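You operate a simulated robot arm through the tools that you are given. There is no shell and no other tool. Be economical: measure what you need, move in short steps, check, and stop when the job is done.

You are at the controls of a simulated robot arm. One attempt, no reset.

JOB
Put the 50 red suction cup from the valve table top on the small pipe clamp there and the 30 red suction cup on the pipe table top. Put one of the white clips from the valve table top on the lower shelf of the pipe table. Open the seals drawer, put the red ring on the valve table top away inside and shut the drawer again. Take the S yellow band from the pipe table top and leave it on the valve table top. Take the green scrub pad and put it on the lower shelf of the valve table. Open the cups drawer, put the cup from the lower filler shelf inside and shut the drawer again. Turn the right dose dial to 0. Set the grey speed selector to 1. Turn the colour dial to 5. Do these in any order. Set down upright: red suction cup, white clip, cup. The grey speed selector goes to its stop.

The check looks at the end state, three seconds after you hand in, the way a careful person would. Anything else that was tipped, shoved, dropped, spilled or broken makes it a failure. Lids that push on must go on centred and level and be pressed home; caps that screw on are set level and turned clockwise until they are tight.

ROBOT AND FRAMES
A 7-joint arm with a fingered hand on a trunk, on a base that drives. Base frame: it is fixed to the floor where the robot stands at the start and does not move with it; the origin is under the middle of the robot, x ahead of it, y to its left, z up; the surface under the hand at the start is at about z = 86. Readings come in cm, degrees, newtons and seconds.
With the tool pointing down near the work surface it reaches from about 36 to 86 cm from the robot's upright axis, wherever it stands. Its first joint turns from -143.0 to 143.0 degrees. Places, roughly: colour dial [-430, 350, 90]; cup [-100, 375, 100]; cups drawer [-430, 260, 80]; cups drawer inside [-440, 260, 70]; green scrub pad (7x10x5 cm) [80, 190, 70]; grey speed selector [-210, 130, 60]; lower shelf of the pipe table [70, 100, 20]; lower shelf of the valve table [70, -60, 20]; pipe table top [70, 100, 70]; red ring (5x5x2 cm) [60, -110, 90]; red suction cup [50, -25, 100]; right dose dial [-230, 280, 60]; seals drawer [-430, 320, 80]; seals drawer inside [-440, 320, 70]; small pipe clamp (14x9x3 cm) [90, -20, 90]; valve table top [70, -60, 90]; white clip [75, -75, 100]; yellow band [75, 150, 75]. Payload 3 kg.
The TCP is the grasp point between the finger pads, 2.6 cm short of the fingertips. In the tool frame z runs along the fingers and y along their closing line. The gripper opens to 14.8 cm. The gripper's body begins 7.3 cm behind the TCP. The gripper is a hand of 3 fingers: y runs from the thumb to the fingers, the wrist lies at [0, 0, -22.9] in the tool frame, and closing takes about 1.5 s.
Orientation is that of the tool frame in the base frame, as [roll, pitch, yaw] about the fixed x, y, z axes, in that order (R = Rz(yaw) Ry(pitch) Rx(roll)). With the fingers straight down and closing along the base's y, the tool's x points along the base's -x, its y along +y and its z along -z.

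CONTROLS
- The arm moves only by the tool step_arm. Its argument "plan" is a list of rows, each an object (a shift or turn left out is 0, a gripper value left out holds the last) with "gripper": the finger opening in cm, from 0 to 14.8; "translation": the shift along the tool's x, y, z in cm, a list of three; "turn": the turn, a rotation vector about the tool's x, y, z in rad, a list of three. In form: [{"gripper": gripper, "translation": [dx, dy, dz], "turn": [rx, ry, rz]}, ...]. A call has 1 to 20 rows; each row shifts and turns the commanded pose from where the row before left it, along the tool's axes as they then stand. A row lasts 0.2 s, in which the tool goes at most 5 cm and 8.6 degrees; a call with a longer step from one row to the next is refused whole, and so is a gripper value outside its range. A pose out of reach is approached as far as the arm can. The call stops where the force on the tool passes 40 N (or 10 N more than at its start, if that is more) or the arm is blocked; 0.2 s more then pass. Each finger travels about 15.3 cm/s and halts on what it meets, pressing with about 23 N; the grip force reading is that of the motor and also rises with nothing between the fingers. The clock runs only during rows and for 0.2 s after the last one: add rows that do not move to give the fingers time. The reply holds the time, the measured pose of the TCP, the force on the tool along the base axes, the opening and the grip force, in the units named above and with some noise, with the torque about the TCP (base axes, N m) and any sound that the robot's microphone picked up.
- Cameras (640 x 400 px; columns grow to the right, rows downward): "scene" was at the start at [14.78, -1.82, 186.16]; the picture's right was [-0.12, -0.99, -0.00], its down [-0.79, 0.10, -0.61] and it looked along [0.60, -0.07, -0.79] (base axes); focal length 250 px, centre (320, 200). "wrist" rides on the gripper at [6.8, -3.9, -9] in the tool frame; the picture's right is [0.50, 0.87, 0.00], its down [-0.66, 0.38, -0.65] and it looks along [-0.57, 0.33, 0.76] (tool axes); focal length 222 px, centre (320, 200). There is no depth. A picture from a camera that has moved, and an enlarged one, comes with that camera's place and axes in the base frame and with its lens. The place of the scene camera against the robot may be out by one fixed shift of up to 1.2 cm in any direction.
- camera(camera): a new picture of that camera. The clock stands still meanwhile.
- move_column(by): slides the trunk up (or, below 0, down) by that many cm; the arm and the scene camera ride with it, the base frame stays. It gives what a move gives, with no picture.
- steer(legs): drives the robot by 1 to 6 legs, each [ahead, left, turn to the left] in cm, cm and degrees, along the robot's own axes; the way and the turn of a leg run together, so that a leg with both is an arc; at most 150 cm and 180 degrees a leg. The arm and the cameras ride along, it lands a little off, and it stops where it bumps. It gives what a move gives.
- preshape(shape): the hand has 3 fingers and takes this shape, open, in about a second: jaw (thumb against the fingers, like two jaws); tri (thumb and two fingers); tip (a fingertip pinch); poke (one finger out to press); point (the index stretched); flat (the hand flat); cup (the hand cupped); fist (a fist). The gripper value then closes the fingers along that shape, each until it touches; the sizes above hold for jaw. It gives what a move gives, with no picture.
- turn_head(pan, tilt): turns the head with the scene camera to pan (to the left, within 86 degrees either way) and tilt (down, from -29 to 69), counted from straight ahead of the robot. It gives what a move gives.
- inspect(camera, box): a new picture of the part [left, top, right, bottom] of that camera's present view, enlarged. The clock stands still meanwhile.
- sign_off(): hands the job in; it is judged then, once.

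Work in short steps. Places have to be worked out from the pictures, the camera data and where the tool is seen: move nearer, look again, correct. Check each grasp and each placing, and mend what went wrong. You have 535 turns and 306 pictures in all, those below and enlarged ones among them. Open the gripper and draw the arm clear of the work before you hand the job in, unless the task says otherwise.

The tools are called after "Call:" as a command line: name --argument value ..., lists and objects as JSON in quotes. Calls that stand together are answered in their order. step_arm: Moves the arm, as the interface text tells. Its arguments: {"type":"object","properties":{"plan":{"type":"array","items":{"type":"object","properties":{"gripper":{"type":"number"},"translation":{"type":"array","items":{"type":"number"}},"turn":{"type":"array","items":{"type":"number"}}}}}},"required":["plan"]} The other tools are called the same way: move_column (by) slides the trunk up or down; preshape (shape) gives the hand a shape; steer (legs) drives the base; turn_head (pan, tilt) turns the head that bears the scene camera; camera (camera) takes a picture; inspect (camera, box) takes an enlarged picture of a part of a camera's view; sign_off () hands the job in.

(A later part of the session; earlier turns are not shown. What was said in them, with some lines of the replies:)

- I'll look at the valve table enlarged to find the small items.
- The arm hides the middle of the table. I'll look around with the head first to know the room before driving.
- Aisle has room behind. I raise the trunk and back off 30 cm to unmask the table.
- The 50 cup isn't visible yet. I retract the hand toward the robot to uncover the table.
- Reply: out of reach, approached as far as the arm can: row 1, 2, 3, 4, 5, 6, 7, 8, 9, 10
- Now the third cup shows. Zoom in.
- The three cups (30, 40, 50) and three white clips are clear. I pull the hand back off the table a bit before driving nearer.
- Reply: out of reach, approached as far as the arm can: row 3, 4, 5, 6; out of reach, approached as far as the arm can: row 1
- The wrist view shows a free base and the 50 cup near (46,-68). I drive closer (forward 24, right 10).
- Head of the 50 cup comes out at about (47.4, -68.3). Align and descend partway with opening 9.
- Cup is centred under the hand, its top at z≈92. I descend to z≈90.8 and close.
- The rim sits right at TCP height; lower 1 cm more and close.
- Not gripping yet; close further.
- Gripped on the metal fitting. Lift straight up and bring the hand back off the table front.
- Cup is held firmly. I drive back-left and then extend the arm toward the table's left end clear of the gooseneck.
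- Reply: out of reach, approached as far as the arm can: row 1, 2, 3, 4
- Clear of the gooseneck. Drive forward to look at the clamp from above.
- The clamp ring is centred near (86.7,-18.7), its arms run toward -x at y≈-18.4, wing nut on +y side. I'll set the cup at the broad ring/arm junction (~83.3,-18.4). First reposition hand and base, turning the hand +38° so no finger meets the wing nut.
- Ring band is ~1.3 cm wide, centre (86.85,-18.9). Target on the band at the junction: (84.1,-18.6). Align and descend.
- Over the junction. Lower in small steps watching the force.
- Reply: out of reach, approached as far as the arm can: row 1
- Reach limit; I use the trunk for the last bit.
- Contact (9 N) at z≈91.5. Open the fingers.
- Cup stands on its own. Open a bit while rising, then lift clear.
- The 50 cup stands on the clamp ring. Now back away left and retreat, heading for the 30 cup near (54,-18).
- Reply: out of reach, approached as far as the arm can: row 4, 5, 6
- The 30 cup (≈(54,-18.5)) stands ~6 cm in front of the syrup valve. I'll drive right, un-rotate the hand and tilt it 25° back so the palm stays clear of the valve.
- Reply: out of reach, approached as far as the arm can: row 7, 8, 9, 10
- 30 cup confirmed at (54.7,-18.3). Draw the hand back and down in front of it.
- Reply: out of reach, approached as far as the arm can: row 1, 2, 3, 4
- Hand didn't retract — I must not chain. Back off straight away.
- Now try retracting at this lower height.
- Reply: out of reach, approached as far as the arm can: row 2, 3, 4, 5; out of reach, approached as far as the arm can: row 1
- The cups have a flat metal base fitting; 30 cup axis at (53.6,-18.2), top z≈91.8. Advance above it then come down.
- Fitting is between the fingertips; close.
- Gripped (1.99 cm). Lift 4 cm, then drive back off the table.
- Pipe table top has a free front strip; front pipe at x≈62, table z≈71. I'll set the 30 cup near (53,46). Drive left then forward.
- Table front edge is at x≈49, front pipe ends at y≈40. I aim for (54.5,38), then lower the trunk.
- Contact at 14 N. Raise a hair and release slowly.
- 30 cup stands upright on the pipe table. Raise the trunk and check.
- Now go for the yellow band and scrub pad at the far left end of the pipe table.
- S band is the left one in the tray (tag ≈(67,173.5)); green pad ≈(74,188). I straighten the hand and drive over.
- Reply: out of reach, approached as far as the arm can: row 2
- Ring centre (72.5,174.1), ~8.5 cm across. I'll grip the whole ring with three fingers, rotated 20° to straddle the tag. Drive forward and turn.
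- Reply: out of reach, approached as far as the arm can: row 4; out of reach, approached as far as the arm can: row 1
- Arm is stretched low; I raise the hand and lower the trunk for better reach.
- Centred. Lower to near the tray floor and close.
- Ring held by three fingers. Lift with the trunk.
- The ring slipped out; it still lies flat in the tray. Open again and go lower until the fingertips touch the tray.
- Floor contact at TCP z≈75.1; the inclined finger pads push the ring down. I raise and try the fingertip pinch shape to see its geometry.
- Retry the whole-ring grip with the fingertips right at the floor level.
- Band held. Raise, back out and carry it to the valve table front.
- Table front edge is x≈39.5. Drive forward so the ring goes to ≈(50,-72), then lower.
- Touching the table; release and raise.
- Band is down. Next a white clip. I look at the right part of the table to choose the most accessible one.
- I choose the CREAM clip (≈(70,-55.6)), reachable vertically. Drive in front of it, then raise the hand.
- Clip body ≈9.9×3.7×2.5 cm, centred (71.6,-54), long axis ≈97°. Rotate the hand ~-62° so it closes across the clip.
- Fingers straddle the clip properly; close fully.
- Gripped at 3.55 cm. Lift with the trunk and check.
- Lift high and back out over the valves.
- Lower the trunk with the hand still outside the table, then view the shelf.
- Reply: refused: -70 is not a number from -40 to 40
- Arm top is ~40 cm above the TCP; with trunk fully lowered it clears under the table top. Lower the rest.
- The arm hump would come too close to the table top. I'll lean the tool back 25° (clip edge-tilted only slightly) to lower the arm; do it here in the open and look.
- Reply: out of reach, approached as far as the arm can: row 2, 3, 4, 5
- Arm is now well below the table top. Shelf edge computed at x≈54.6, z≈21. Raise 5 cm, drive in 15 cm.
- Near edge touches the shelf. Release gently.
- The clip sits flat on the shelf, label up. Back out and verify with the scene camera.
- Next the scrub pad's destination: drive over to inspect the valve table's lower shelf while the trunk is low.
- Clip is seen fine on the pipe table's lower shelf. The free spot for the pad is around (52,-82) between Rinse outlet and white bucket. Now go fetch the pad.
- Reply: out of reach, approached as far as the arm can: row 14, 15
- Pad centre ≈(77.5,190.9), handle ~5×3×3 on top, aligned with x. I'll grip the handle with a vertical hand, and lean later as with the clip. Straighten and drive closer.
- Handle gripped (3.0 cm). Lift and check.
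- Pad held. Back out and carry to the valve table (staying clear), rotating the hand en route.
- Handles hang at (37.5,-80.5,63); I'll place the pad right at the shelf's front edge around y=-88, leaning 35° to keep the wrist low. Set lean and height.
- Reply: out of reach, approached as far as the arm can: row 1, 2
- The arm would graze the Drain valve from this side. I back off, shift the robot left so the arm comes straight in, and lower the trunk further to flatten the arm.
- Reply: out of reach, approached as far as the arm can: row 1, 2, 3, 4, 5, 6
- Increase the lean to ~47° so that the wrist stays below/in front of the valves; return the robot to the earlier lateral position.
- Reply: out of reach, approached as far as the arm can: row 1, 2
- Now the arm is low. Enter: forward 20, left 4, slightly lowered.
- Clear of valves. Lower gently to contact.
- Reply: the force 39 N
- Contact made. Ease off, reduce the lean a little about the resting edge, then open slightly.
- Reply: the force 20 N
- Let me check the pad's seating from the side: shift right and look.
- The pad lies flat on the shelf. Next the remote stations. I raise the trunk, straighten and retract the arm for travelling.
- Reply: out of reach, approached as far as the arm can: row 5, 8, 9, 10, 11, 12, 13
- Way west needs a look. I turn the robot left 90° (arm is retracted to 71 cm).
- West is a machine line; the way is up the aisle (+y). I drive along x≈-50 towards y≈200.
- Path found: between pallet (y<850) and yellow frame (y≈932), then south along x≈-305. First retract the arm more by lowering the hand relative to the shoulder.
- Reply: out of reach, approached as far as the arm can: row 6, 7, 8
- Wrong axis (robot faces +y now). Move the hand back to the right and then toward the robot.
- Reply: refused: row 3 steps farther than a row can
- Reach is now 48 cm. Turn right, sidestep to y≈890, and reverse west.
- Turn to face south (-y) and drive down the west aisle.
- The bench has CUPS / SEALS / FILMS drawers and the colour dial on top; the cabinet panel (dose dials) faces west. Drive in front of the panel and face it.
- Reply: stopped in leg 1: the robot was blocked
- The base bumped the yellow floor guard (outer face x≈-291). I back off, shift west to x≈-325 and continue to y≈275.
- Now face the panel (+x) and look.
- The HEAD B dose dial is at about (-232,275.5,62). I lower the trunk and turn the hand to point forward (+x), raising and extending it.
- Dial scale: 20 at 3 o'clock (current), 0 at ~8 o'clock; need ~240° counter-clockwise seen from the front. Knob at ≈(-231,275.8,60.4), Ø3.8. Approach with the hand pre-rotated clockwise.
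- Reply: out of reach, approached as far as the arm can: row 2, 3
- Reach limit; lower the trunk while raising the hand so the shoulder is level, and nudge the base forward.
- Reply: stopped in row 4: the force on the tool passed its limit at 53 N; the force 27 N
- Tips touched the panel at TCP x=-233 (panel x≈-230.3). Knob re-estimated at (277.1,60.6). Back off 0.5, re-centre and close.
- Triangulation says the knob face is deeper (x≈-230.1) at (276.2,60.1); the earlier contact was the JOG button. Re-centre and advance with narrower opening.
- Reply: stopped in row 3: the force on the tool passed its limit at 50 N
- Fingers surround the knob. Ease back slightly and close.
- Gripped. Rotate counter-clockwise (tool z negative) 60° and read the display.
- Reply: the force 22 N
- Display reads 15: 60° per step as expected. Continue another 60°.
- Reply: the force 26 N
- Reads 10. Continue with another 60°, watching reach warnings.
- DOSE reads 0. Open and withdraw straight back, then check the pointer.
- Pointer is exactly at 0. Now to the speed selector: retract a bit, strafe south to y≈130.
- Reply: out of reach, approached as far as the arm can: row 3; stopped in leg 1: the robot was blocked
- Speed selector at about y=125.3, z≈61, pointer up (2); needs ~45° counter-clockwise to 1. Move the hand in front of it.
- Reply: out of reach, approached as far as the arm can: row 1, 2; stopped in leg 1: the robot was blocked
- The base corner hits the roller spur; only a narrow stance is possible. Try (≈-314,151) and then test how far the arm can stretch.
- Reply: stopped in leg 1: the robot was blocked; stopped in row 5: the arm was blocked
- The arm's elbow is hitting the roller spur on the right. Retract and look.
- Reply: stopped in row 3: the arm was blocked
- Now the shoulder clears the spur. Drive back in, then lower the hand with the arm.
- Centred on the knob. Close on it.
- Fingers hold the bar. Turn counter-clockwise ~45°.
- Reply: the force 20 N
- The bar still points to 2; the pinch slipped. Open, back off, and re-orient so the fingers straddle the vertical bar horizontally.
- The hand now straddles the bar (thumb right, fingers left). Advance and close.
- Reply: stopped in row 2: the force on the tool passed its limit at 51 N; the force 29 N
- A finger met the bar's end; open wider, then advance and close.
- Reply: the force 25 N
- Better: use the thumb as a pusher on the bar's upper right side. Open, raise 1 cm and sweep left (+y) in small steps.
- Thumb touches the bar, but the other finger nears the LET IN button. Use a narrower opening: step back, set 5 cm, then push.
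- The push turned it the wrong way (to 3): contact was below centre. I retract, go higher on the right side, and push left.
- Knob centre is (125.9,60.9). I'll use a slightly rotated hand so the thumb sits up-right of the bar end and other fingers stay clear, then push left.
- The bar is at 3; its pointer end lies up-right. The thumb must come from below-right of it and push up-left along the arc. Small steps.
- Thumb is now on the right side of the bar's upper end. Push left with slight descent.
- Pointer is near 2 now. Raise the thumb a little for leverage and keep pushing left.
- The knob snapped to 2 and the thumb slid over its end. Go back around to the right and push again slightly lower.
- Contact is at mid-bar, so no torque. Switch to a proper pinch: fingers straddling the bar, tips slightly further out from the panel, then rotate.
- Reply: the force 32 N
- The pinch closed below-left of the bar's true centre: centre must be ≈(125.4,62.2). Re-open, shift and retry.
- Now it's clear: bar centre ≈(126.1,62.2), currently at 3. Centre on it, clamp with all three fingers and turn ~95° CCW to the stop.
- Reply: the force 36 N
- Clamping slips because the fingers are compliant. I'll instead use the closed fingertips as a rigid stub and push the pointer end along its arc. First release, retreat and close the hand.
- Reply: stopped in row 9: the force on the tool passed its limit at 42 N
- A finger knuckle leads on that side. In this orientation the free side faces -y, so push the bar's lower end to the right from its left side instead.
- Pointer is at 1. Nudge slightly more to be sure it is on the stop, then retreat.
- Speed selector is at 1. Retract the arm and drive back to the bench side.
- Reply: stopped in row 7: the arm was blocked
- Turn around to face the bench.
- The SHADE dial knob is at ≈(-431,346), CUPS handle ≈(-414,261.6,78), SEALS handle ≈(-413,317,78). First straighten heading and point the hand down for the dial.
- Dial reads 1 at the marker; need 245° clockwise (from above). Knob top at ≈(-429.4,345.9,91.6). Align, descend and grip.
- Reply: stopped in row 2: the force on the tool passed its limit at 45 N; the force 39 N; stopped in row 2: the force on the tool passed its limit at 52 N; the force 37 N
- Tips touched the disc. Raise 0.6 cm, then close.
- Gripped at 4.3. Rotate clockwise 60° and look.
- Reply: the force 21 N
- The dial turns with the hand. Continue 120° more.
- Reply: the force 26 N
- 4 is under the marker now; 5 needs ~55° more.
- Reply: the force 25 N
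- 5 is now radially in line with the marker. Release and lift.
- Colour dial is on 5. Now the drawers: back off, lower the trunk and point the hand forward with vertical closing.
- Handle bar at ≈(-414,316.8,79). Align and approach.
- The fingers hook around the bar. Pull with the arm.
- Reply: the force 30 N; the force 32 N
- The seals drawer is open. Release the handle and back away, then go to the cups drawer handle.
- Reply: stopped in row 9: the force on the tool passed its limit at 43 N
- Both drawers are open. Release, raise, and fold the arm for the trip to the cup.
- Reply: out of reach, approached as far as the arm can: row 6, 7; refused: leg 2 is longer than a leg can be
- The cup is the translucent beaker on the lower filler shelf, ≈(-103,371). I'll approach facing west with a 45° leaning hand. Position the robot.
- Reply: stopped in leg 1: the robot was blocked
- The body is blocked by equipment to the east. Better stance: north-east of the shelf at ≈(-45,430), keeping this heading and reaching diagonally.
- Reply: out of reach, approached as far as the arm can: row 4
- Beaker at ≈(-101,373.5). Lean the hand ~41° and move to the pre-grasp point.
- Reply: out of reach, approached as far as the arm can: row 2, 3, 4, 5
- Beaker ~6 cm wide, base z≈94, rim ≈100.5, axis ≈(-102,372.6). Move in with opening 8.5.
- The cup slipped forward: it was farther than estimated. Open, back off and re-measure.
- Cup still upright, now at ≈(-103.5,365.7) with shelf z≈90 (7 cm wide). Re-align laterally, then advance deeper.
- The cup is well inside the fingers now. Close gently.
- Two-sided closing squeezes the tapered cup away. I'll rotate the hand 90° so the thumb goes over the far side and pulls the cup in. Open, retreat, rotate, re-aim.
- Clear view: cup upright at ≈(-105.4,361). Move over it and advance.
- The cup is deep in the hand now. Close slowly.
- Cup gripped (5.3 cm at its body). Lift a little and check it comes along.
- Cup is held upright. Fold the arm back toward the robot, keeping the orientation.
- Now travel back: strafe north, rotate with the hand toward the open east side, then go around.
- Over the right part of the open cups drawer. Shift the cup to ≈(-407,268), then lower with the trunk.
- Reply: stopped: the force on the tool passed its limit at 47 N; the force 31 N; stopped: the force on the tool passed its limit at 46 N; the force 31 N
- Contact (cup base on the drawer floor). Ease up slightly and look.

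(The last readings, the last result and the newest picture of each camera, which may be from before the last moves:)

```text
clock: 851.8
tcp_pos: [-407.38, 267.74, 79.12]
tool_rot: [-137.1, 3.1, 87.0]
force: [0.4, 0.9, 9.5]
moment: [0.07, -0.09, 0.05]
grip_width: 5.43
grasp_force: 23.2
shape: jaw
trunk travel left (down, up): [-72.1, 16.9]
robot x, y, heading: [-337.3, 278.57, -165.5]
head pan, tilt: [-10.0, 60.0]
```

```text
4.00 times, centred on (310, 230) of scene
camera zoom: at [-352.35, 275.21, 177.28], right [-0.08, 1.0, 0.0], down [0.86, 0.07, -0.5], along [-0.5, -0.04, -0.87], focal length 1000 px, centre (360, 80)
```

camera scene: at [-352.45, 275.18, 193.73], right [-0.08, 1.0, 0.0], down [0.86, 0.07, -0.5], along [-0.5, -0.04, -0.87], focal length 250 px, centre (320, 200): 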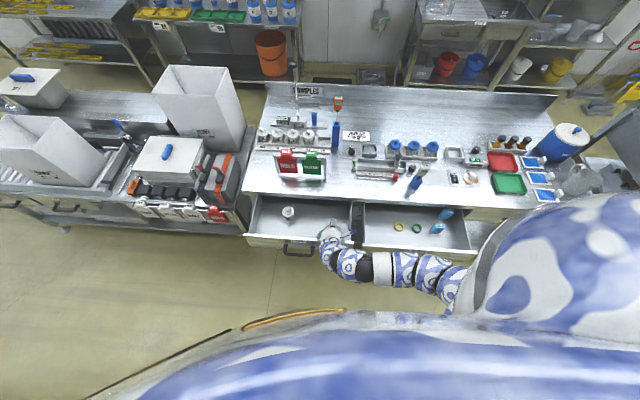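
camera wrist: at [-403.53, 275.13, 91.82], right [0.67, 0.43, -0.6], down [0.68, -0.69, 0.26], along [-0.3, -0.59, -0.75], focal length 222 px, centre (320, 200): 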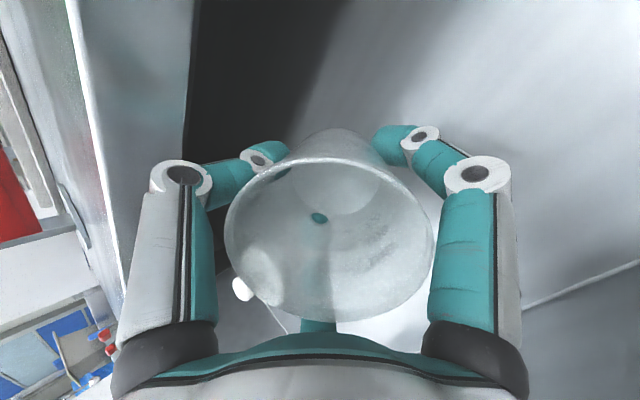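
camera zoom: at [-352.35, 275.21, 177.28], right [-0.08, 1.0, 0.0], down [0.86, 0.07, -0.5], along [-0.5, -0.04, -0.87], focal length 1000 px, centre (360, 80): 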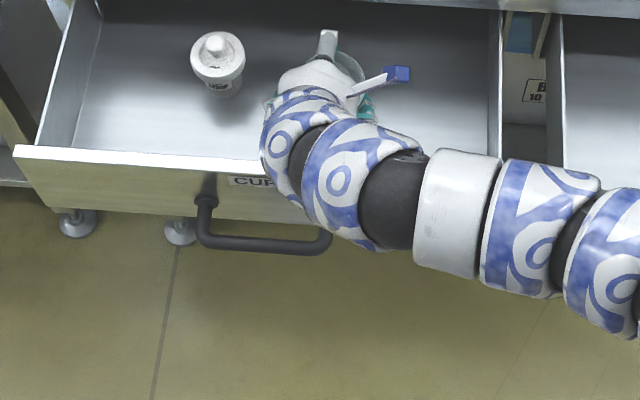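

Release: open wide and withdraw along the approach direction.

Call:
step_arm --plan '[{"gripper": 6}, {"gripper": 7.5}, {"gripper": 10}, {"gripper": 12}, {}, {}]'

Call:
camera --camera "wrist"

```text
clock: 853.2
tcp_pos: [-407.46, 267.54, 79.21]
tool_rot: [-137.1, 3.1, 87.0]
force: [0.5, -3.4, 8.8]
moment: [0.32, -0.11, -0.04]
grip_width: 11.61
grasp_force: 0.1
shape: jaw
trunk travel left (down, up): [-72.1, 16.9]
robot x, y, heading: [-337.29, 278.46, -165.4]
head pan, tilt: [-10.0, 60.0]
```

```text
26 pictures are left
camera wrist: at [-403.88, 274.77, 88.05], right [0.66, 0.43, -0.61], down [0.69, -0.68, 0.25], along [-0.31, -0.59, -0.75], focal length 222 px, centre (320, 200)
```

wrist: 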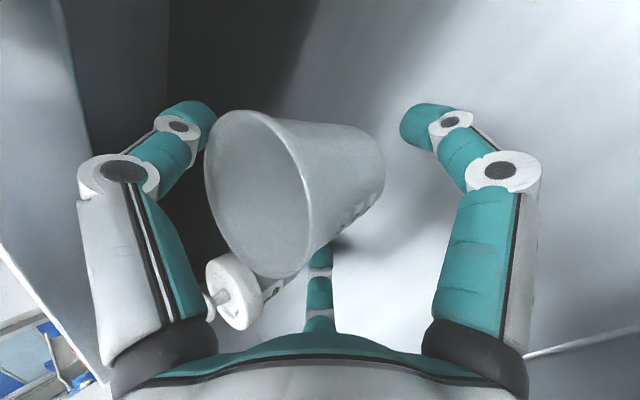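

The cup stands upright in the drawer (its axis points to the vertical vanishing point). Lift straight up with the trunk to avoid touching it.

Call:
move_column --by 3

Call:
move_column --by 11

Call:
camera --camera "wrist"

```text
clock: 854.0
tcp_pos: [-407.59, 267.74, 82.1]
tool_rot: [-137.2, 2.9, 86.9]
force: [0.3, -0.1, -0.7]
moment: [0.0, -0.01, -0.02]
grip_width: 11.99
grasp_force: 0.0
shape: jaw
trunk travel left (down, up): [-75.1, 13.9]
robot x, y, heading: [-337.09, 279.26, -165.7]
head pan, tilt: [-10.0, 60.0]
```

```text
clock: 855.4
tcp_pos: [-407.52, 267.66, 93.03]
tool_rot: [-137.2, 2.9, 87.1]
force: [0.1, -0.1, 0.1]
moment: [-0.03, 0.02, 0.0]
grip_width: 12.01
grasp_force: 0.0
shape: jaw
trunk travel left (down, up): [-86.1, 2.9]
robot x, y, heading: [-337.46, 278.59, -165.8]
head pan, tilt: [-10.0, 60.0]
```

```text
25 pictures are left
camera wrist: at [-403.92, 274.81, 101.99], right [0.66, 0.43, -0.61], down [0.69, -0.68, 0.26], along [-0.31, -0.59, -0.75], focal length 222 px, centre (320, 200)
```

wrist: 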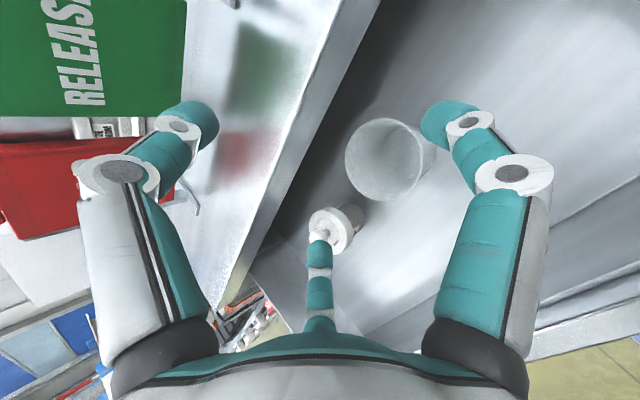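

The cup stands upright beside the bottle. Now close this drawer: close the fist, move in front of the panel beside the handle, and push.

Call:
step_arm --plan '[{"translation": [-2.05, 3.0, -2.7]}, {"translation": [-2.05, 3.0, -2.7]}, {"translation": [-2.05, 3.0, -2.7]}, {"gripper": 6, "translation": [-2.05, 3.0, -2.7]}, {"gripper": 2, "translation": [-2.05, 3.0, -2.7]}, {"gripper": 0, "translation": [-2.05, 3.0, -2.7]}, {"translation": [-2.05, 3.0, -2.7]}, {}]'

```text
clock: 857.2
tcp_pos: [-380.13, 251.92, 93.29]
tool_rot: [-137.2, 3.0, 86.9]
force: [-0.1, 0.4, 0.4]
moment: [-0.01, -0.01, 0.04]
grip_width: 0.0
grasp_force: 23.5
shape: jaw
trunk travel left (down, up): [-86.1, 2.9]
robot x, y, heading: [-337.1, 278.72, -165.6]
head pan, tilt: [-10.0, 60.0]
```

Call:
move_column --by -12.5

Call:
step_arm --plan '[{"translation": [-0.2, -2.96, 2.68]}, {"translation": [-0.2, -2.96, 2.68]}, {"translation": [-0.15, -2.2, 2.0]}, {"translation": [-0.15, -2.2, 2.0]}, {"translation": [-0.15, -2.2, 2.0]}, {"translation": [-0.15, -2.2, 2.0]}, {"translation": [-0.15, -2.2, 2.0]}, {"translation": [-0.15, -2.2, 2.0]}, {}]'

Call:
camera --camera "scene"

```text
clock: 858.7
tcp_pos: [-380.11, 251.81, 80.79]
tool_rot: [-137.1, 3.0, 87.0]
force: [-0.2, -0.7, -0.2]
moment: [-0.02, -0.02, -0.02]
grip_width: 0.0
grasp_force: 23.0
shape: jaw
trunk travel left (down, up): [-73.6, 15.4]
robot x, y, heading: [-337.76, 278.55, -165.6]
head pan, tilt: [-10.0, 60.0]
```

```text
clock: 860.7
tcp_pos: [-406.14, 251.91, 81.07]
tool_rot: [-137.2, 2.9, 87.0]
force: [0.3, 0.9, -0.3]
moment: [0.01, 0.0, -0.03]
grip_width: 0.02
grasp_force: 23.2
shape: jaw
trunk travel left (down, up): [-73.6, 15.4]
robot x, y, heading: [-337.01, 278.16, -165.7]
head pan, tilt: [-10.0, 60.0]
```

```text
24 pictures are left
camera scene: at [-352.44, 275.18, 178.79], right [-0.08, 1.0, 0.0], down [0.86, 0.07, -0.5], along [-0.5, -0.04, -0.87], focal length 250 px, centre (320, 200)
```

scene: 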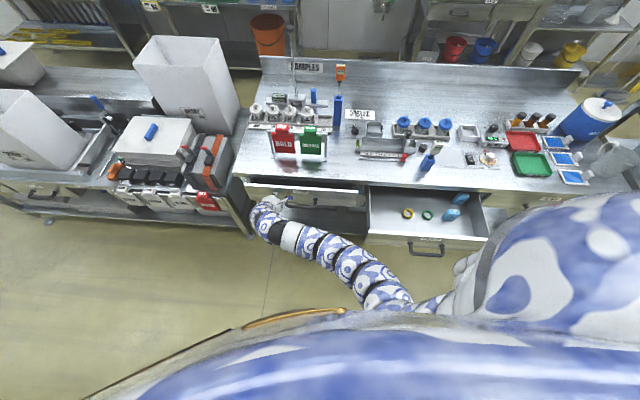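

The drawer is moving in. Push the remaining way until resistance.

Call:
step_arm --plan '[{"translation": [-0.15, -2.2, 2.0]}, {"translation": [-0.15, -2.2, 2.0]}, {"translation": [-0.1, -1.48, 1.34]}, {"translation": [-0.1, -1.1, 1.0]}, {"translation": [-0.05, -0.74, 0.67]}, {"translation": [-0.05, -0.74, 0.67]}, {}]'

Call:
inspect --camera "scene" --box '[220, 160, 400, 270]'

```text
clock: 861.5
tcp_pos: [-412.54, 251.6, 80.64]
tool_rot: [-137.9, 3.1, 87.3]
force: [30.6, 3.2, 4.9]
moment: [-0.04, 0.34, -0.01]
grip_width: 0.0
grasp_force: 22.5
shape: jaw
trunk travel left (down, up): [-73.6, 15.4]
robot x, y, heading: [-336.9, 278.56, -165.5]
head pan, tilt: [-10.0, 60.0]
stopped in row 3: the force on the tool passed its limit at 59 N (the readings are from after the stop); the commanded pose is now the measured one
```

```text
3.56 times, centred on (310, 215) of scene
camera zoom: at [-352.25, 275.2, 178.81], right [-0.08, 1.0, 0.0], down [0.86, 0.07, -0.5], along [-0.5, -0.04, -0.87], focal length 889 px, centre (356, 147)
```

zoom: 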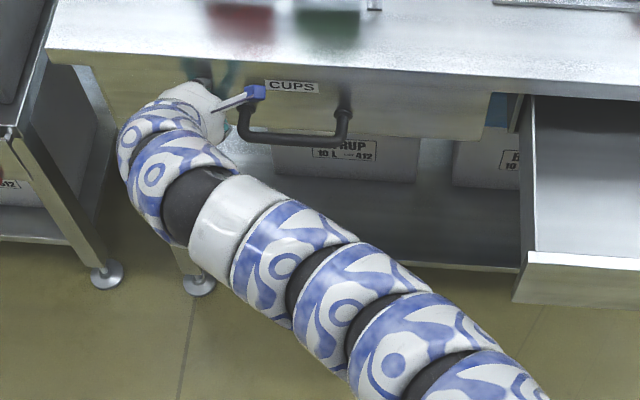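

The cups drawer is shut. Withdraw, fold the arm and drive the known route back east for the red ring.

Call:
step_arm --plan '[{"translation": [0.2, 2.96, -2.68]}, {"translation": [0.2, 2.96, -2.68]}, {"translation": [2.6, 2.2, -2.0]}, {"translation": [2.6, 2.2, -2.0]}, {"translation": [2.6, 2.2, -2.0]}, {"translation": [2.6, 2.2, -2.0]}, {"translation": [2.6, 1.5, -1.4]}, {"translation": [2.6, 1.0, -0.9]}, {}]'

Call:
move_column --by 15

Call:
steer --legs '[[0, 0, -104.4], [100, -12, 0], [130, 0, 0], [60, -18, 0], [135, 0, 0], [132, 0, 0]]'

```text
clock: 863.5
tcp_pos: [-388.95, 266.58, 80.04]
tool_rot: [-137.6, 3.0, 87.1]
force: [0.2, 0.1, 0.0]
moment: [-0.01, -0.05, -0.01]
grip_width: 0.0
grasp_force: 23.2
shape: jaw
trunk travel left (down, up): [-73.6, 15.4]
robot x, y, heading: [-337.13, 278.31, -165.7]
head pan, tilt: [-10.0, 60.0]
```

```text
clock: 865.3
tcp_pos: [-388.88, 266.51, 95.2]
tool_rot: [-137.7, 3.0, 87.1]
force: [0.2, 0.6, 0.0]
moment: [0.0, -0.02, 0.02]
grip_width: 0.02
grasp_force: 22.0
shape: jaw
trunk travel left (down, up): [-88.6, 0.4]
robot x, y, heading: [-337.39, 278.67, -165.6]
head pan, tilt: [-10.0, 60.0]
```

```text
clock: 896.8
tcp_pos: [-317.13, 891.55, 95.07]
tool_rot: [-137.7, 2.9, -15.8]
force: [0.7, 0.2, 0.3]
moment: [0.0, 0.02, 0.01]
grip_width: 0.0
grasp_force: 23.4
shape: jaw
trunk travel left (down, up): [-88.6, 0.4]
robot x, y, heading: [-316.9, 838.72, 91.1]
head pan, tilt: [-10.0, 60.0]
```

Call:
steer --legs '[[0, 0, -91.1], [0, 49, 0], [135, 0, 0]]'

```text
clock: 909.9
tcp_pos: [-130.5, 894.89, 95.09]
tool_rot: [-137.7, 3.0, -104.8]
force: [0.2, -0.1, 0.2]
moment: [-0.02, -0.04, -0.01]
grip_width: 0.0
grasp_force: 23.1
shape: jaw
trunk travel left (down, up): [-88.6, 0.4]
robot x, y, heading: [-183.23, 893.56, 2.6]
head pan, tilt: [-10.0, 60.0]
```

Call:
steer --legs '[[0, -4, -2.6], [137, 0, 0], [0, 0, -90], [145, 0, 0], [145, 0, 0], [145, 0, 0]]'

```text
clock: 941.3
tcp_pos: [-32.3, 402.35, 95.19]
tool_rot: [-137.7, 2.9, 165.2]
force: [-1.2, -0.5, 0.0]
moment: [-0.01, 0.0, 0.01]
grip_width: 0.0
grasp_force: 23.2
shape: jaw
trunk travel left (down, up): [-88.6, 0.4]
robot x, y, heading: [-33.81, 455.29, -87.3]
head pan, tilt: [-10.0, 60.0]
```

Call:
steer --legs '[[0, -17, -2.7], [145, 0, 0], [145, 0, 0], [145, 0, 0], [125, 0, 0]]'

```text
clock: 969.1
tcp_pos: [-69.72, -156.47, 95.03]
tool_rot: [-137.6, 2.9, 160.0]
force: [-0.7, 0.2, -0.2]
moment: [0.04, -0.01, 0.0]
grip_width: 0.0
grasp_force: 23.1
shape: jaw
trunk travel left (down, up): [-88.6, 0.4]
robot x, y, heading: [-65.97, -103.69, -92.5]
head pan, tilt: [-10.0, 60.0]
```

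Face east again, straighten the hand vertical, and approach the red ring.

Call:
steer --legs '[[0, 0, 92.5], [40, -6, 0]]'

Call:
step_arm --plan '[{"gripper": 4, "turn": [-0.125, 0, 0]}, {"gripper": 8, "turn": [-0.125, 0, 0]}, {"turn": [-0.125, 0, 0]}, {"turn": [-0.125, 0, 0]}, {"turn": [-0.125, 0, 0]}, {"turn": [-0.115, 0, 0]}, {}]'

Call:
camera --camera "wrist"

```text
clock: 975.5
tcp_pos: [26.9, -111.96, 95.08]
tool_rot: [-137.7, 2.9, -108.0]
force: [-0.5, 0.5, 0.1]
moment: [0.02, 0.04, 0.01]
grip_width: 0.0
grasp_force: 22.9
shape: jaw
trunk travel left (down, up): [-88.6, 0.4]
robot x, y, heading: [-26.1, -110.07, -0.8]
head pan, tilt: [-10.0, 60.0]
```

```text
clock: 977.1
tcp_pos: [26.95, -111.95, 95.13]
tool_rot: [179.9, 3.0, -108.0]
force: [0.4, 0.8, -0.7]
moment: [0.0, 0.0, 0.01]
grip_width: 7.98
grasp_force: 0.0
shape: jaw
trunk travel left (down, up): [-88.6, 0.4]
robot x, y, heading: [-26.37, -110.28, -0.4]
head pan, tilt: [-10.0, 60.0]
```

```text
22 pictures are left
camera wrist: at [28.36, -119.96, 103.78], right [-0.98, -0.21, -0.02], down [-0.17, 0.71, 0.69], along [-0.13, 0.68, -0.73], focal length 222 px, centre (320, 200)
```

wrist: 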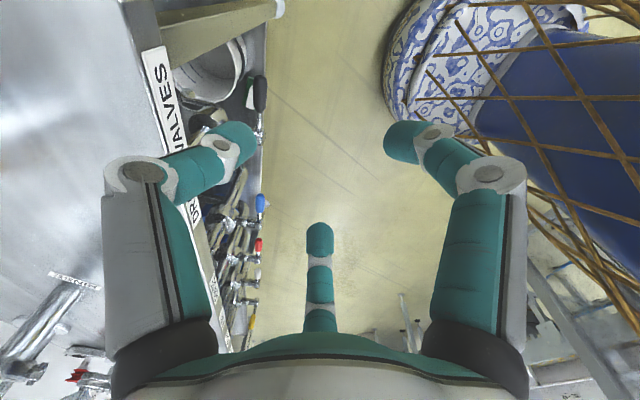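

Call:
step_arm --plan '[{"translation": [-1.5, -4.1, 0], "turn": [0, 0.052, 0]}, {"translation": [-1.5, -4.1, 0]}, {"translation": [-1.5, -4.1, 0]}, {"translation": [-1.5, -4.1, 0]}, {}]'

Call:
camera --camera "wrist"

```text
clock: 978.3
tcp_pos: [44.46, -111.24, 95.5]
tool_rot: [180.0, 0.1, -108.0]
force: [0.5, 0.9, 0.2]
moment: [-0.03, -0.02, -0.02]
grip_width: 7.98
grasp_force: 0.1
shape: jaw
trunk travel left (down, up): [-88.6, 0.4]
robot x, y, heading: [-25.8, -109.85, -0.6]
head pan, tilt: [-10.0, 60.0]
```

```text
21 pictures are left
camera wrist: at [45.99, -118.84, 104.48], right [-0.98, -0.21, 0.0], down [-0.16, 0.74, 0.65], along [-0.14, 0.64, -0.76], focal length 222 px, centre (320, 200)
```

wrist: 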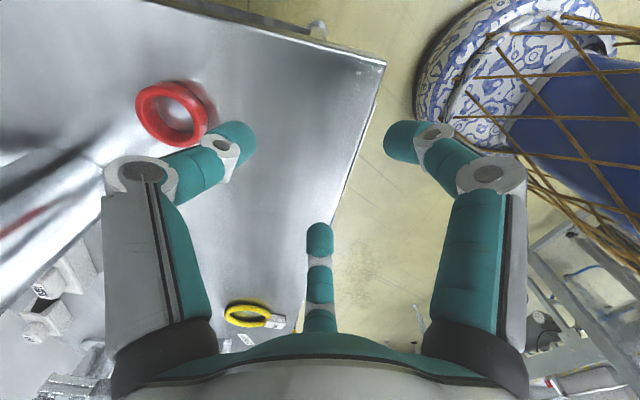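

Ring at ≈(55.7,-110.6). Move above and lower.

Call:
step_arm --plan '[{"translation": [-1.35, -3.5, 0]}, {"translation": [-1.35, -3.5, 0]}, {"translation": [-1.35, -3.5, 0]}, {}]'

Call:
move_column --by -4

Call:
camera --camera "wrist"

```text
clock: 979.3
tcp_pos: [55.51, -110.69, 95.22]
tool_rot: [-179.9, -0.1, -107.9]
force: [1.0, 0.0, -0.5]
moment: [-0.01, -0.02, 0.0]
grip_width: 8.0
grasp_force: 0.0
shape: jaw
trunk travel left (down, up): [-88.6, 0.4]
robot x, y, heading: [-26.17, -110.03, -0.8]
head pan, tilt: [-10.0, 60.0]
```

```text
clock: 980.1
tcp_pos: [55.51, -110.8, 91.3]
tool_rot: [179.9, 0.0, -108.0]
force: [0.1, -0.4, 0.2]
moment: [-0.05, 0.0, -0.01]
grip_width: 7.98
grasp_force: 0.1
shape: jaw
trunk travel left (down, up): [-84.6, 4.4]
robot x, y, heading: [-26.05, -110.19, -1.0]
head pan, tilt: [-10.0, 60.0]
```

```text
20 pictures are left
camera wrist: at [57.08, -118.28, 100.26], right [-0.98, -0.21, 0.0], down [-0.16, 0.74, 0.65], along [-0.14, 0.64, -0.76], focal length 222 px, centre (320, 200)
```

wrist: 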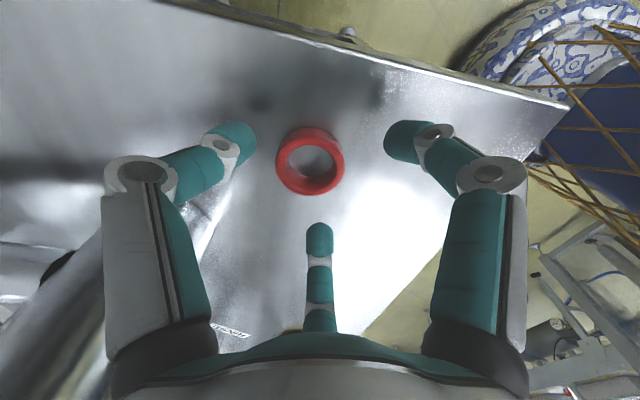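

Call:
step_arm --plan '[{"translation": [-0.36, -0.62, 0]}, {}]'

Call:
move_column --by -2.4

Call:
step_arm --plan '[{"gripper": 6.5}, {"gripper": 5.5}, {"gripper": 4.5}, {"gripper": 3.5}, {}, {}]'

Call:
move_column --by 5

Call:
camera --camera "wrist"

```text
clock: 980.7
tcp_pos: [56.25, -110.52, 91.28]
tool_rot: [179.9, 0.0, -108.1]
force: [0.2, -0.3, -0.2]
moment: [0.02, 0.0, 0.01]
grip_width: 8.0
grasp_force: 0.0
shape: jaw
trunk travel left (down, up): [-84.6, 4.4]
robot x, y, heading: [-25.96, -110.05, -0.8]
head pan, tilt: [-10.0, 60.0]
```

```text
clock: 981.4
tcp_pos: [56.29, -110.47, 88.9]
tool_rot: [-180.0, 0.0, -108.0]
force: [-0.8, 0.8, 0.3]
moment: [0.0, 0.03, 0.03]
grip_width: 8.0
grasp_force: 0.1
shape: jaw
trunk travel left (down, up): [-82.2, 6.8]
robot x, y, heading: [-25.6, -110.2, -0.8]
head pan, tilt: [-10.0, 60.0]
```

```text
clock: 982.8
tcp_pos: [56.08, -110.49, 88.92]
tool_rot: [180.0, 0.1, -108.0]
force: [0.5, -0.9, -1.3]
moment: [0.01, -0.01, 0.01]
grip_width: 3.6
grasp_force: 22.7
shape: jaw
trunk travel left (down, up): [-82.2, 6.8]
robot x, y, heading: [-25.76, -110.0, -0.6]
head pan, tilt: [-10.0, 60.0]
```

```text
clock: 983.7
tcp_pos: [56.28, -110.38, 93.75]
tool_rot: [-180.0, 0.0, -108.0]
force: [0.2, 0.2, 0.3]
moment: [-0.01, 0.0, -0.01]
grip_width: 3.57
grasp_force: 22.6
shape: jaw
trunk travel left (down, up): [-87.2, 1.8]
robot x, y, heading: [-25.83, -110.45, -0.7]
head pan, tilt: [-10.0, 60.0]
```

```text
19 pictures are left
camera wrist: at [57.84, -118.12, 102.81], right [-0.98, -0.21, 0.0], down [-0.16, 0.74, 0.65], along [-0.14, 0.64, -0.76], focal length 222 px, centre (320, 200)
```

wrist: 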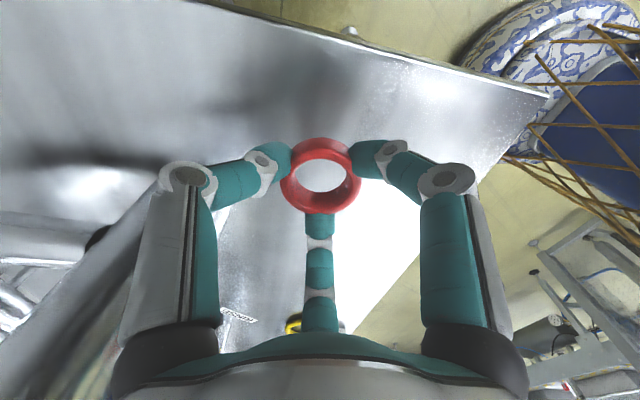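

Ring held. Fold the arm and head back along the aisle.

Call:
step_arm --plan '[{"translation": [1.16, 3.57, 0]}, {"translation": [1.16, 3.57, 0]}, {"translation": [1.16, 3.57, 0]}, {"translation": [1.16, 3.57, 0]}, {"translation": [1.16, 3.57, 0]}, {"translation": [1.16, 3.57, 0]}, {"translation": [1.16, 3.57, 0]}, {"translation": [1.16, 3.57, 0]}, {}]'

Call:
steer --legs '[[-26, 0, 0], [0, 0, 91], [145, 0, 0], [145, 0, 0], [130, 0, 0]]'

```text
clock: 985.7
tcp_pos: [26.02, -110.47, 93.88]
tool_rot: [179.9, 0.0, -108.0]
force: [-0.1, -0.3, 0.3]
moment: [-0.01, 0.0, 0.0]
grip_width: 3.56
grasp_force: 22.8
shape: jaw
trunk travel left (down, up): [-87.2, 1.8]
robot x, y, heading: [-26.28, -110.44, -0.7]
head pan, tilt: [-10.0, 60.0]
```

```text
clock: 1010.9
tcp_pos: [-49.14, 356.03, 94.02]
tool_rot: [179.9, 0.0, -17.8]
force: [-0.5, -0.3, -0.8]
moment: [0.01, 0.0, 0.01]
grip_width: 3.53
grasp_force: 22.7
shape: jaw
trunk travel left (down, up): [-87.2, 1.8]
robot x, y, heading: [-49.21, 303.86, 89.5]
head pan, tilt: [-10.0, 60.0]
```

Call:
steer --legs '[[145, 0, 0.5], [145, 0, 0], [145, 0, 0], [0, 0, -90], [0, 147, 0]]'

```text
clock: 1042.1
tcp_pos: [2.09, 882.75, 93.81]
tool_rot: [180.0, 0.0, -106.8]
force: [-0.3, -0.2, -0.5]
moment: [0.02, 0.0, 0.0]
grip_width: 3.54
grasp_force: 23.3
shape: jaw
trunk travel left (down, up): [-87.2, 1.8]
robot x, y, heading: [-49.96, 881.67, 0.6]
head pan, tilt: [-10.0, 60.0]
```

Call:
steer --legs '[[0, 6, -0.6], [-130, 0, 0]]'

Call:
steer --legs '[[-130, 1, 0]]'

```text
clock: 1049.3
tcp_pos: [-130.56, 888.11, 93.84]
tool_rot: [180.0, 0.0, -107.5]
force: [0.0, 0.6, -0.3]
moment: [-0.01, 0.03, 0.0]
grip_width: 3.57
grasp_force: 23.3
shape: jaw
trunk travel left (down, up): [-87.2, 1.8]
robot x, y, heading: [-182.14, 887.76, -0.2]
head pan, tilt: [-10.0, 60.0]
```

```text
clock: 1055.8
tcp_pos: [-259.3, 889.07, 93.89]
tool_rot: [-180.0, 0.1, -106.6]
force: [0.3, -1.0, 0.5]
moment: [0.01, 0.01, 0.01]
grip_width: 3.53
grasp_force: 23.0
shape: jaw
trunk travel left (down, up): [-87.2, 1.8]
robot x, y, heading: [-311.73, 888.18, 0.8]
head pan, tilt: [-10.0, 60.0]
```

Call:
steer --legs '[[0, 0, -90.8], [140, 0, 0], [140, 0, 0], [100, -18, 0], [130, 0, 0]]'

```text
clock: 1084.2
tcp_pos: [-314.86, 326.53, 93.8]
tool_rot: [180.0, 0.1, 164.2]
force: [0.3, -0.5, 0.1]
moment: [0.02, -0.02, 0.01]
grip_width: 3.52
grasp_force: 22.8
shape: jaw
trunk travel left (down, up): [-87.2, 1.8]
robot x, y, heading: [-316.17, 378.53, -88.3]
head pan, tilt: [-10.0, 60.0]
```

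Call:
steer --legs '[[0, -19, -1.7], [75, 0, 0], [0, 0, -90]]'

Call:
turn_head --pan 0 --tilt 58

Call:
camera --camera "scene"

```text
clock: 1093.2
tcp_pos: [-388.5, 306.13, 93.77]
tool_rot: [180.0, 0.0, 70.6]
force: [0.3, 0.5, -1.0]
moment: [0.0, 0.01, -0.01]
grip_width: 3.51
grasp_force: 22.7
shape: jaw
trunk travel left (down, up): [-87.2, 1.8]
robot x, y, heading: [-336.22, 304.72, 178.2]
head pan, tilt: [-10.0, 60.0]
```

```text
clock: 1093.9
tcp_pos: [-388.52, 306.15, 93.75]
tool_rot: [180.0, 0.0, 70.5]
force: [0.6, 0.9, -0.4]
moment: [-0.05, 0.0, -0.02]
grip_width: 3.52
grasp_force: 23.0
shape: jaw
trunk travel left (down, up): [-87.2, 1.8]
robot x, y, heading: [-336.41, 304.72, 177.7]
head pan, tilt: [0.0, 58.0]
```

```text
18 pictures are left
camera scene: at [-351.9, 304.23, 192.62], right [0.04, 1.0, 0.0], down [0.85, -0.03, -0.53], along [-0.53, 0.02, -0.85], focal length 250 px, centre (320, 200)
```

scene: 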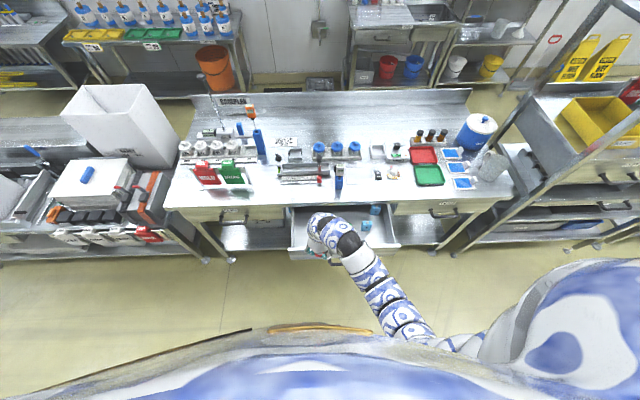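

Call:
step_arm --plan '[{"translation": [-2.3, -3.43, 0]}, {"translation": [-2.3, -3.43, 0]}, {"translation": [-2.3, -3.43, 0]}, {"translation": [-2.3, -3.43, 0]}, {}]'

Call:
move_column --by -9

Call:
camera --camera "wrist"

```text
clock: 1095.1
tcp_pos: [-404.14, 302.27, 93.88]
tool_rot: [-179.9, 0.0, 70.6]
force: [0.7, -0.2, 0.1]
moment: [-0.03, 0.02, 0.01]
grip_width: 3.52
grasp_force: 22.7
shape: jaw
trunk travel left (down, up): [-87.2, 1.8]
robot x, y, heading: [-336.61, 304.71, 177.7]
head pan, tilt: [0.0, 58.0]
```

```text
clock: 1096.3
tcp_pos: [-404.23, 302.21, 84.7]
tool_rot: [-179.9, 0.0, 70.6]
force: [-0.4, -0.4, 0.1]
moment: [0.01, -0.01, -0.01]
grip_width: 3.51
grasp_force: 23.1
shape: jaw
trunk travel left (down, up): [-78.2, 10.8]
robot x, y, heading: [-336.3, 304.63, 177.8]
head pan, tilt: [0.0, 58.0]
```

```text
17 pictures are left
camera wrist: at [-405.72, 309.93, 93.79], right [0.98, 0.18, 0.0], down [0.14, -0.74, 0.65], along [0.12, -0.64, -0.76], focal length 222 px, centre (320, 200)
```

wrist: 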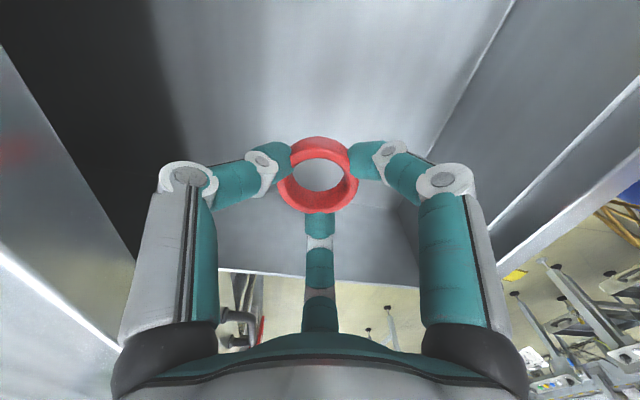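

Call:
move_column --by -6

Call:
move_column --by -1.2

```text
clock: 1097.3
tcp_pos: [-404.34, 302.18, 78.79]
tool_rot: [180.0, 0.1, 70.5]
force: [0.2, 0.3, -0.6]
moment: [0.02, 0.02, 0.04]
grip_width: 3.53
grasp_force: 23.1
shape: jaw
trunk travel left (down, up): [-72.2, 16.8]
robot x, y, heading: [-336.59, 304.36, 177.9]
head pan, tilt: [0.0, 58.0]
```

```text
clock: 1097.9
tcp_pos: [-404.28, 302.31, 77.52]
tool_rot: [179.9, -0.1, 70.7]
force: [-0.1, 0.1, 0.1]
moment: [-0.01, -0.03, -0.01]
grip_width: 3.54
grasp_force: 22.7
shape: jaw
trunk travel left (down, up): [-71.0, 18.0]
robot x, y, heading: [-336.65, 304.62, 178.0]
head pan, tilt: [0.0, 58.0]
```

Call:
move_column --by -0.8

Call:
move_column --by -0.8

```text
clock: 1098.5
tcp_pos: [-404.74, 302.18, 77.42]
tool_rot: [-179.5, 0.4, 70.6]
force: [-0.6, 2.8, 20.0]
moment: [0.09, 0.1, 0.01]
grip_width: 3.71
grasp_force: 22.6
shape: jaw
trunk travel left (down, up): [-70.3, 18.7]
robot x, y, heading: [-336.34, 304.92, 177.9]
head pan, tilt: [0.0, 58.0]
stopped: the force on the tool passed its limit at 44 N (the readings are from after the stop); the commanded pose is now the measured one
```

```text
clock: 1098.8
tcp_pos: [-404.99, 302.22, 77.43]
tool_rot: [-179.2, 0.6, 70.4]
force: [-1.6, 3.4, 21.1]
moment: [0.1, 0.01, -0.03]
grip_width: 3.75
grasp_force: 23.0
shape: jaw
trunk travel left (down, up): [-70.0, 19.0]
robot x, y, heading: [-336.27, 304.74, 177.8]
head pan, tilt: [0.0, 58.0]
stopped: the force on the tool passed its limit at 47 N (the readings are from after the stop); the commanded pose is now the measured one
```

Floor reached. Ease up and release the ring, then lift.

Call:
move_column --by 0.5

Call:
step_arm --plan '[{"gripper": 5}, {"gripper": 7}, {}, {}]'

Call:
move_column --by 16

Call:
camera --camera "wrist"

```text
clock: 1099.4
tcp_pos: [-404.69, 302.07, 77.58]
tool_rot: [-179.4, 0.3, 70.7]
force: [0.1, 0.2, -0.4]
moment: [-0.01, 0.02, 0.01]
grip_width: 3.67
grasp_force: 23.0
shape: jaw
trunk travel left (down, up): [-70.5, 18.5]
robot x, y, heading: [-336.22, 304.86, 178.1]
head pan, tilt: [0.0, 58.0]
```

```text
clock: 1100.4
tcp_pos: [-404.75, 302.16, 77.64]
tool_rot: [-179.4, 0.2, 70.5]
force: [0.1, 0.4, -0.3]
moment: [-0.01, -0.05, 0.0]
grip_width: 6.95
grasp_force: 0.0
shape: jaw
trunk travel left (down, up): [-70.5, 18.5]
robot x, y, heading: [-336.29, 304.83, 177.6]
head pan, tilt: [0.0, 58.0]
```

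```text
clock: 1102.2
tcp_pos: [-404.87, 302.2, 93.71]
tool_rot: [-179.4, 0.4, 70.7]
force: [0.5, -0.9, 0.3]
moment: [-0.05, 0.04, 0.03]
grip_width: 6.95
grasp_force: 0.1
shape: jaw
trunk travel left (down, up): [-86.5, 2.5]
robot x, y, heading: [-336.21, 304.8, 177.6]
head pan, tilt: [0.0, 58.0]
```

```text
16 pictures are left
camera wrist: at [-406.19, 309.88, 102.67], right [0.98, 0.18, -0.01], down [0.15, -0.74, 0.65], along [0.11, -0.64, -0.76], focal length 222 px, centre (320, 200)
```

wrist: 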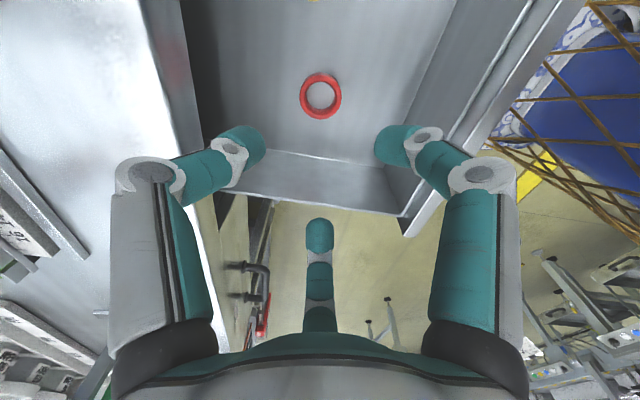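

The red ring lies in the seals drawer. Now close it: move the closed hand in front of the panel.

Call:
step_arm --plan '[{"translation": [1.43, 3.6, 0]}, {"translation": [1.43, 3.6, 0]}, {"translation": [1.43, 3.6, 0]}, {"gripper": 4, "translation": [1.43, 3.6, 0]}, {"gripper": 0, "translation": [1.43, 3.6, 0]}, {"translation": [1.43, 3.6, 0]}, {"translation": [1.43, 3.6, 0]}, {}]'

Call:
move_column --by -13

```text
clock: 1104.0
tcp_pos: [-377.68, 303.23, 93.32]
tool_rot: [-179.4, 0.3, 70.5]
force: [1.0, 0.3, 0.1]
moment: [0.03, 0.04, -0.02]
grip_width: 0.0
grasp_force: 23.2
shape: jaw
trunk travel left (down, up): [-86.5, 2.5]
robot x, y, heading: [-336.34, 304.6, 177.9]
head pan, tilt: [0.0, 58.0]
```

```text
clock: 1105.6
tcp_pos: [-377.81, 303.39, 80.43]
tool_rot: [-179.4, 0.2, 70.6]
force: [0.1, 0.2, -0.4]
moment: [0.0, -0.05, -0.02]
grip_width: 0.01
grasp_force: 23.0
shape: jaw
trunk travel left (down, up): [-73.5, 15.5]
robot x, y, heading: [-336.57, 304.8, 178.0]
head pan, tilt: [0.0, 58.0]
```

Call:
step_arm --plan '[{"turn": [0.11, -0.039, 0]}, {"turn": [0.11, -0.039, 0]}, {"turn": [0.11, -0.039, 0]}, {"turn": [0.11, -0.039, 0]}, {"turn": [0.11, -0.039, 0]}, {"turn": [0.11, -0.039, 0]}, {"translation": [-0.9, -2.52, 2.25]}, {"translation": [-0.9, -2.52, 2.25]}, {"translation": [-0.75, -2.16, 1.93]}, {"translation": [-0.75, -2.16, 1.93]}, {"translation": [-0.75, -2.16, 1.93]}, {"translation": [-0.75, -2.16, 1.93]}, {"translation": [-0.75, -2.16, 1.93]}, {}]'

```text
clock: 1108.6
tcp_pos: [-399.52, 303.01, 80.81]
tool_rot: [-141.0, 12.6, 75.1]
force: [-0.3, -0.4, 0.7]
moment: [0.01, 0.0, -0.02]
grip_width: 0.01
grasp_force: 22.9
shape: jaw
trunk travel left (down, up): [-73.5, 15.5]
robot x, y, heading: [-336.1, 304.63, 177.9]
head pan, tilt: [0.0, 58.0]
```

Call:
step_arm --plan '[{"translation": [-0.75, -2.16, 1.93]}, {"translation": [-0.75, -2.16, 1.93]}, {"translation": [-0.75, -2.16, 1.93]}, {"translation": [-0.5, -1.44, 1.29]}, {"translation": [-0.38, -1.08, 0.97]}, {"translation": [-0.25, -0.72, 0.64]}, {"translation": [-0.25, -0.72, 0.64]}, {"translation": [-0.25, -0.72, 0.64]}, {}]'

Call:
inspect --camera "scene" --box '[170, 180, 430, 290]'

```text
clock: 1110.0
tcp_pos: [-412.69, 303.38, 80.54]
tool_rot: [-141.4, 12.6, 75.0]
force: [26.6, 0.2, 2.0]
moment: [0.02, -0.04, 0.04]
grip_width: 0.01
grasp_force: 23.6
shape: jaw
trunk travel left (down, up): [-73.5, 15.5]
robot x, y, heading: [-336.15, 304.36, 178.2]
head pan, tilt: [0.0, 58.0]
stopped in row 7: the force on the tool passed its limit at 62 N (the readings are from after the stop); the commanded pose is now the measured one
```

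```text
2.46 times, centred on (300, 235) of scene
camera zoom: at [-351.52, 304.25, 178.99], right [0.04, 1.0, 0.0], down [0.85, -0.03, -0.53], along [-0.53, 0.02, -0.85], focal length 616 px, centre (369, 114)
```

zoom: 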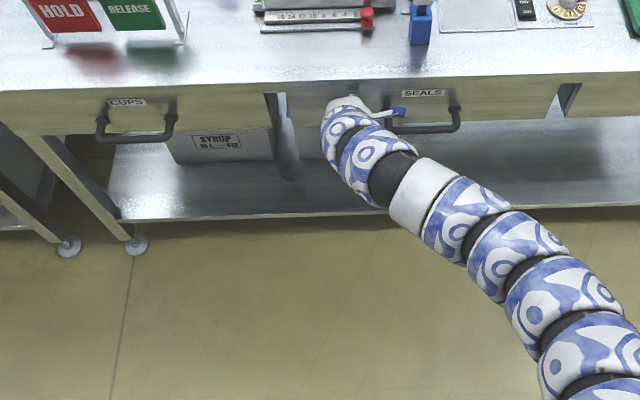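

Both drawers are shut. Withdraw the arm clear of the bench.

Call:
step_arm --plan '[{"translation": [0.75, 2.16, -1.93]}, {"translation": [0.75, 2.16, -1.93]}, {"translation": [0.75, 2.16, -1.93]}, {"translation": [0.75, 2.16, -1.93]}, {"translation": [0.75, 2.16, -1.93]}, {"translation": [0.75, 2.16, -1.93]}, {"gripper": 8, "translation": [0.75, 2.16, -1.93]}, {}]'

Call:
inspect --camera "scene" --box '[170, 160, 430, 270]'

```text
clock: 1111.8
tcp_pos: [-391.67, 303.5, 80.12]
tool_rot: [-141.2, 12.6, 74.9]
force: [-0.2, -0.4, -0.4]
moment: [0.01, -0.01, 0.01]
grip_width: 8.0
grasp_force: 0.1
shape: jaw
trunk travel left (down, up): [-73.5, 15.5]
robot x, y, heading: [-336.45, 304.45, 178.3]
head pan, tilt: [0.0, 58.0]
```

```text
2.46 times, centred on (300, 215) of scene
camera zoom: at [-351.85, 304.24, 178.95], right [0.04, 1.0, 0.0], down [0.85, -0.03, -0.53], along [-0.53, 0.02, -0.85], focal length 616 px, centre (369, 163)
```

zoom: 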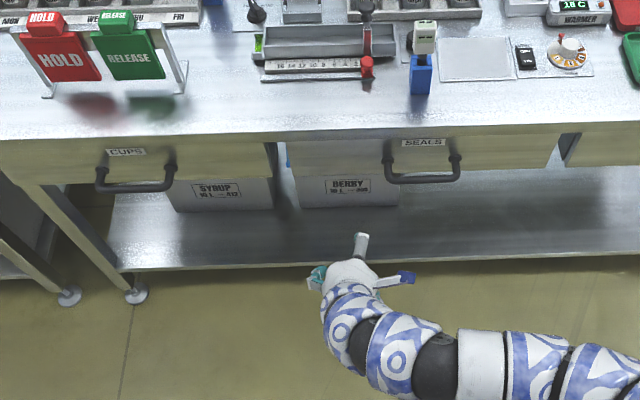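

Everything in the job has been carried out and checked as far as I can see; the arm is clear. Hand in.

Call:
sign_off

```text
The job is handed in.
```

I carried out every task on the list and handed the job in. One spot check was not possible: I did not reopen the cups drawer to confirm the cup stayed upright after I pushed it shut. It was standing upright before.

- **Scrub pad:** it lies flat on the valve table's lower shelf, right at the front edge.
- **Cup and funnel:** while I was grasping the cup it slid twice along the filler shelf toward the funnel. The funnel looked unmoved.
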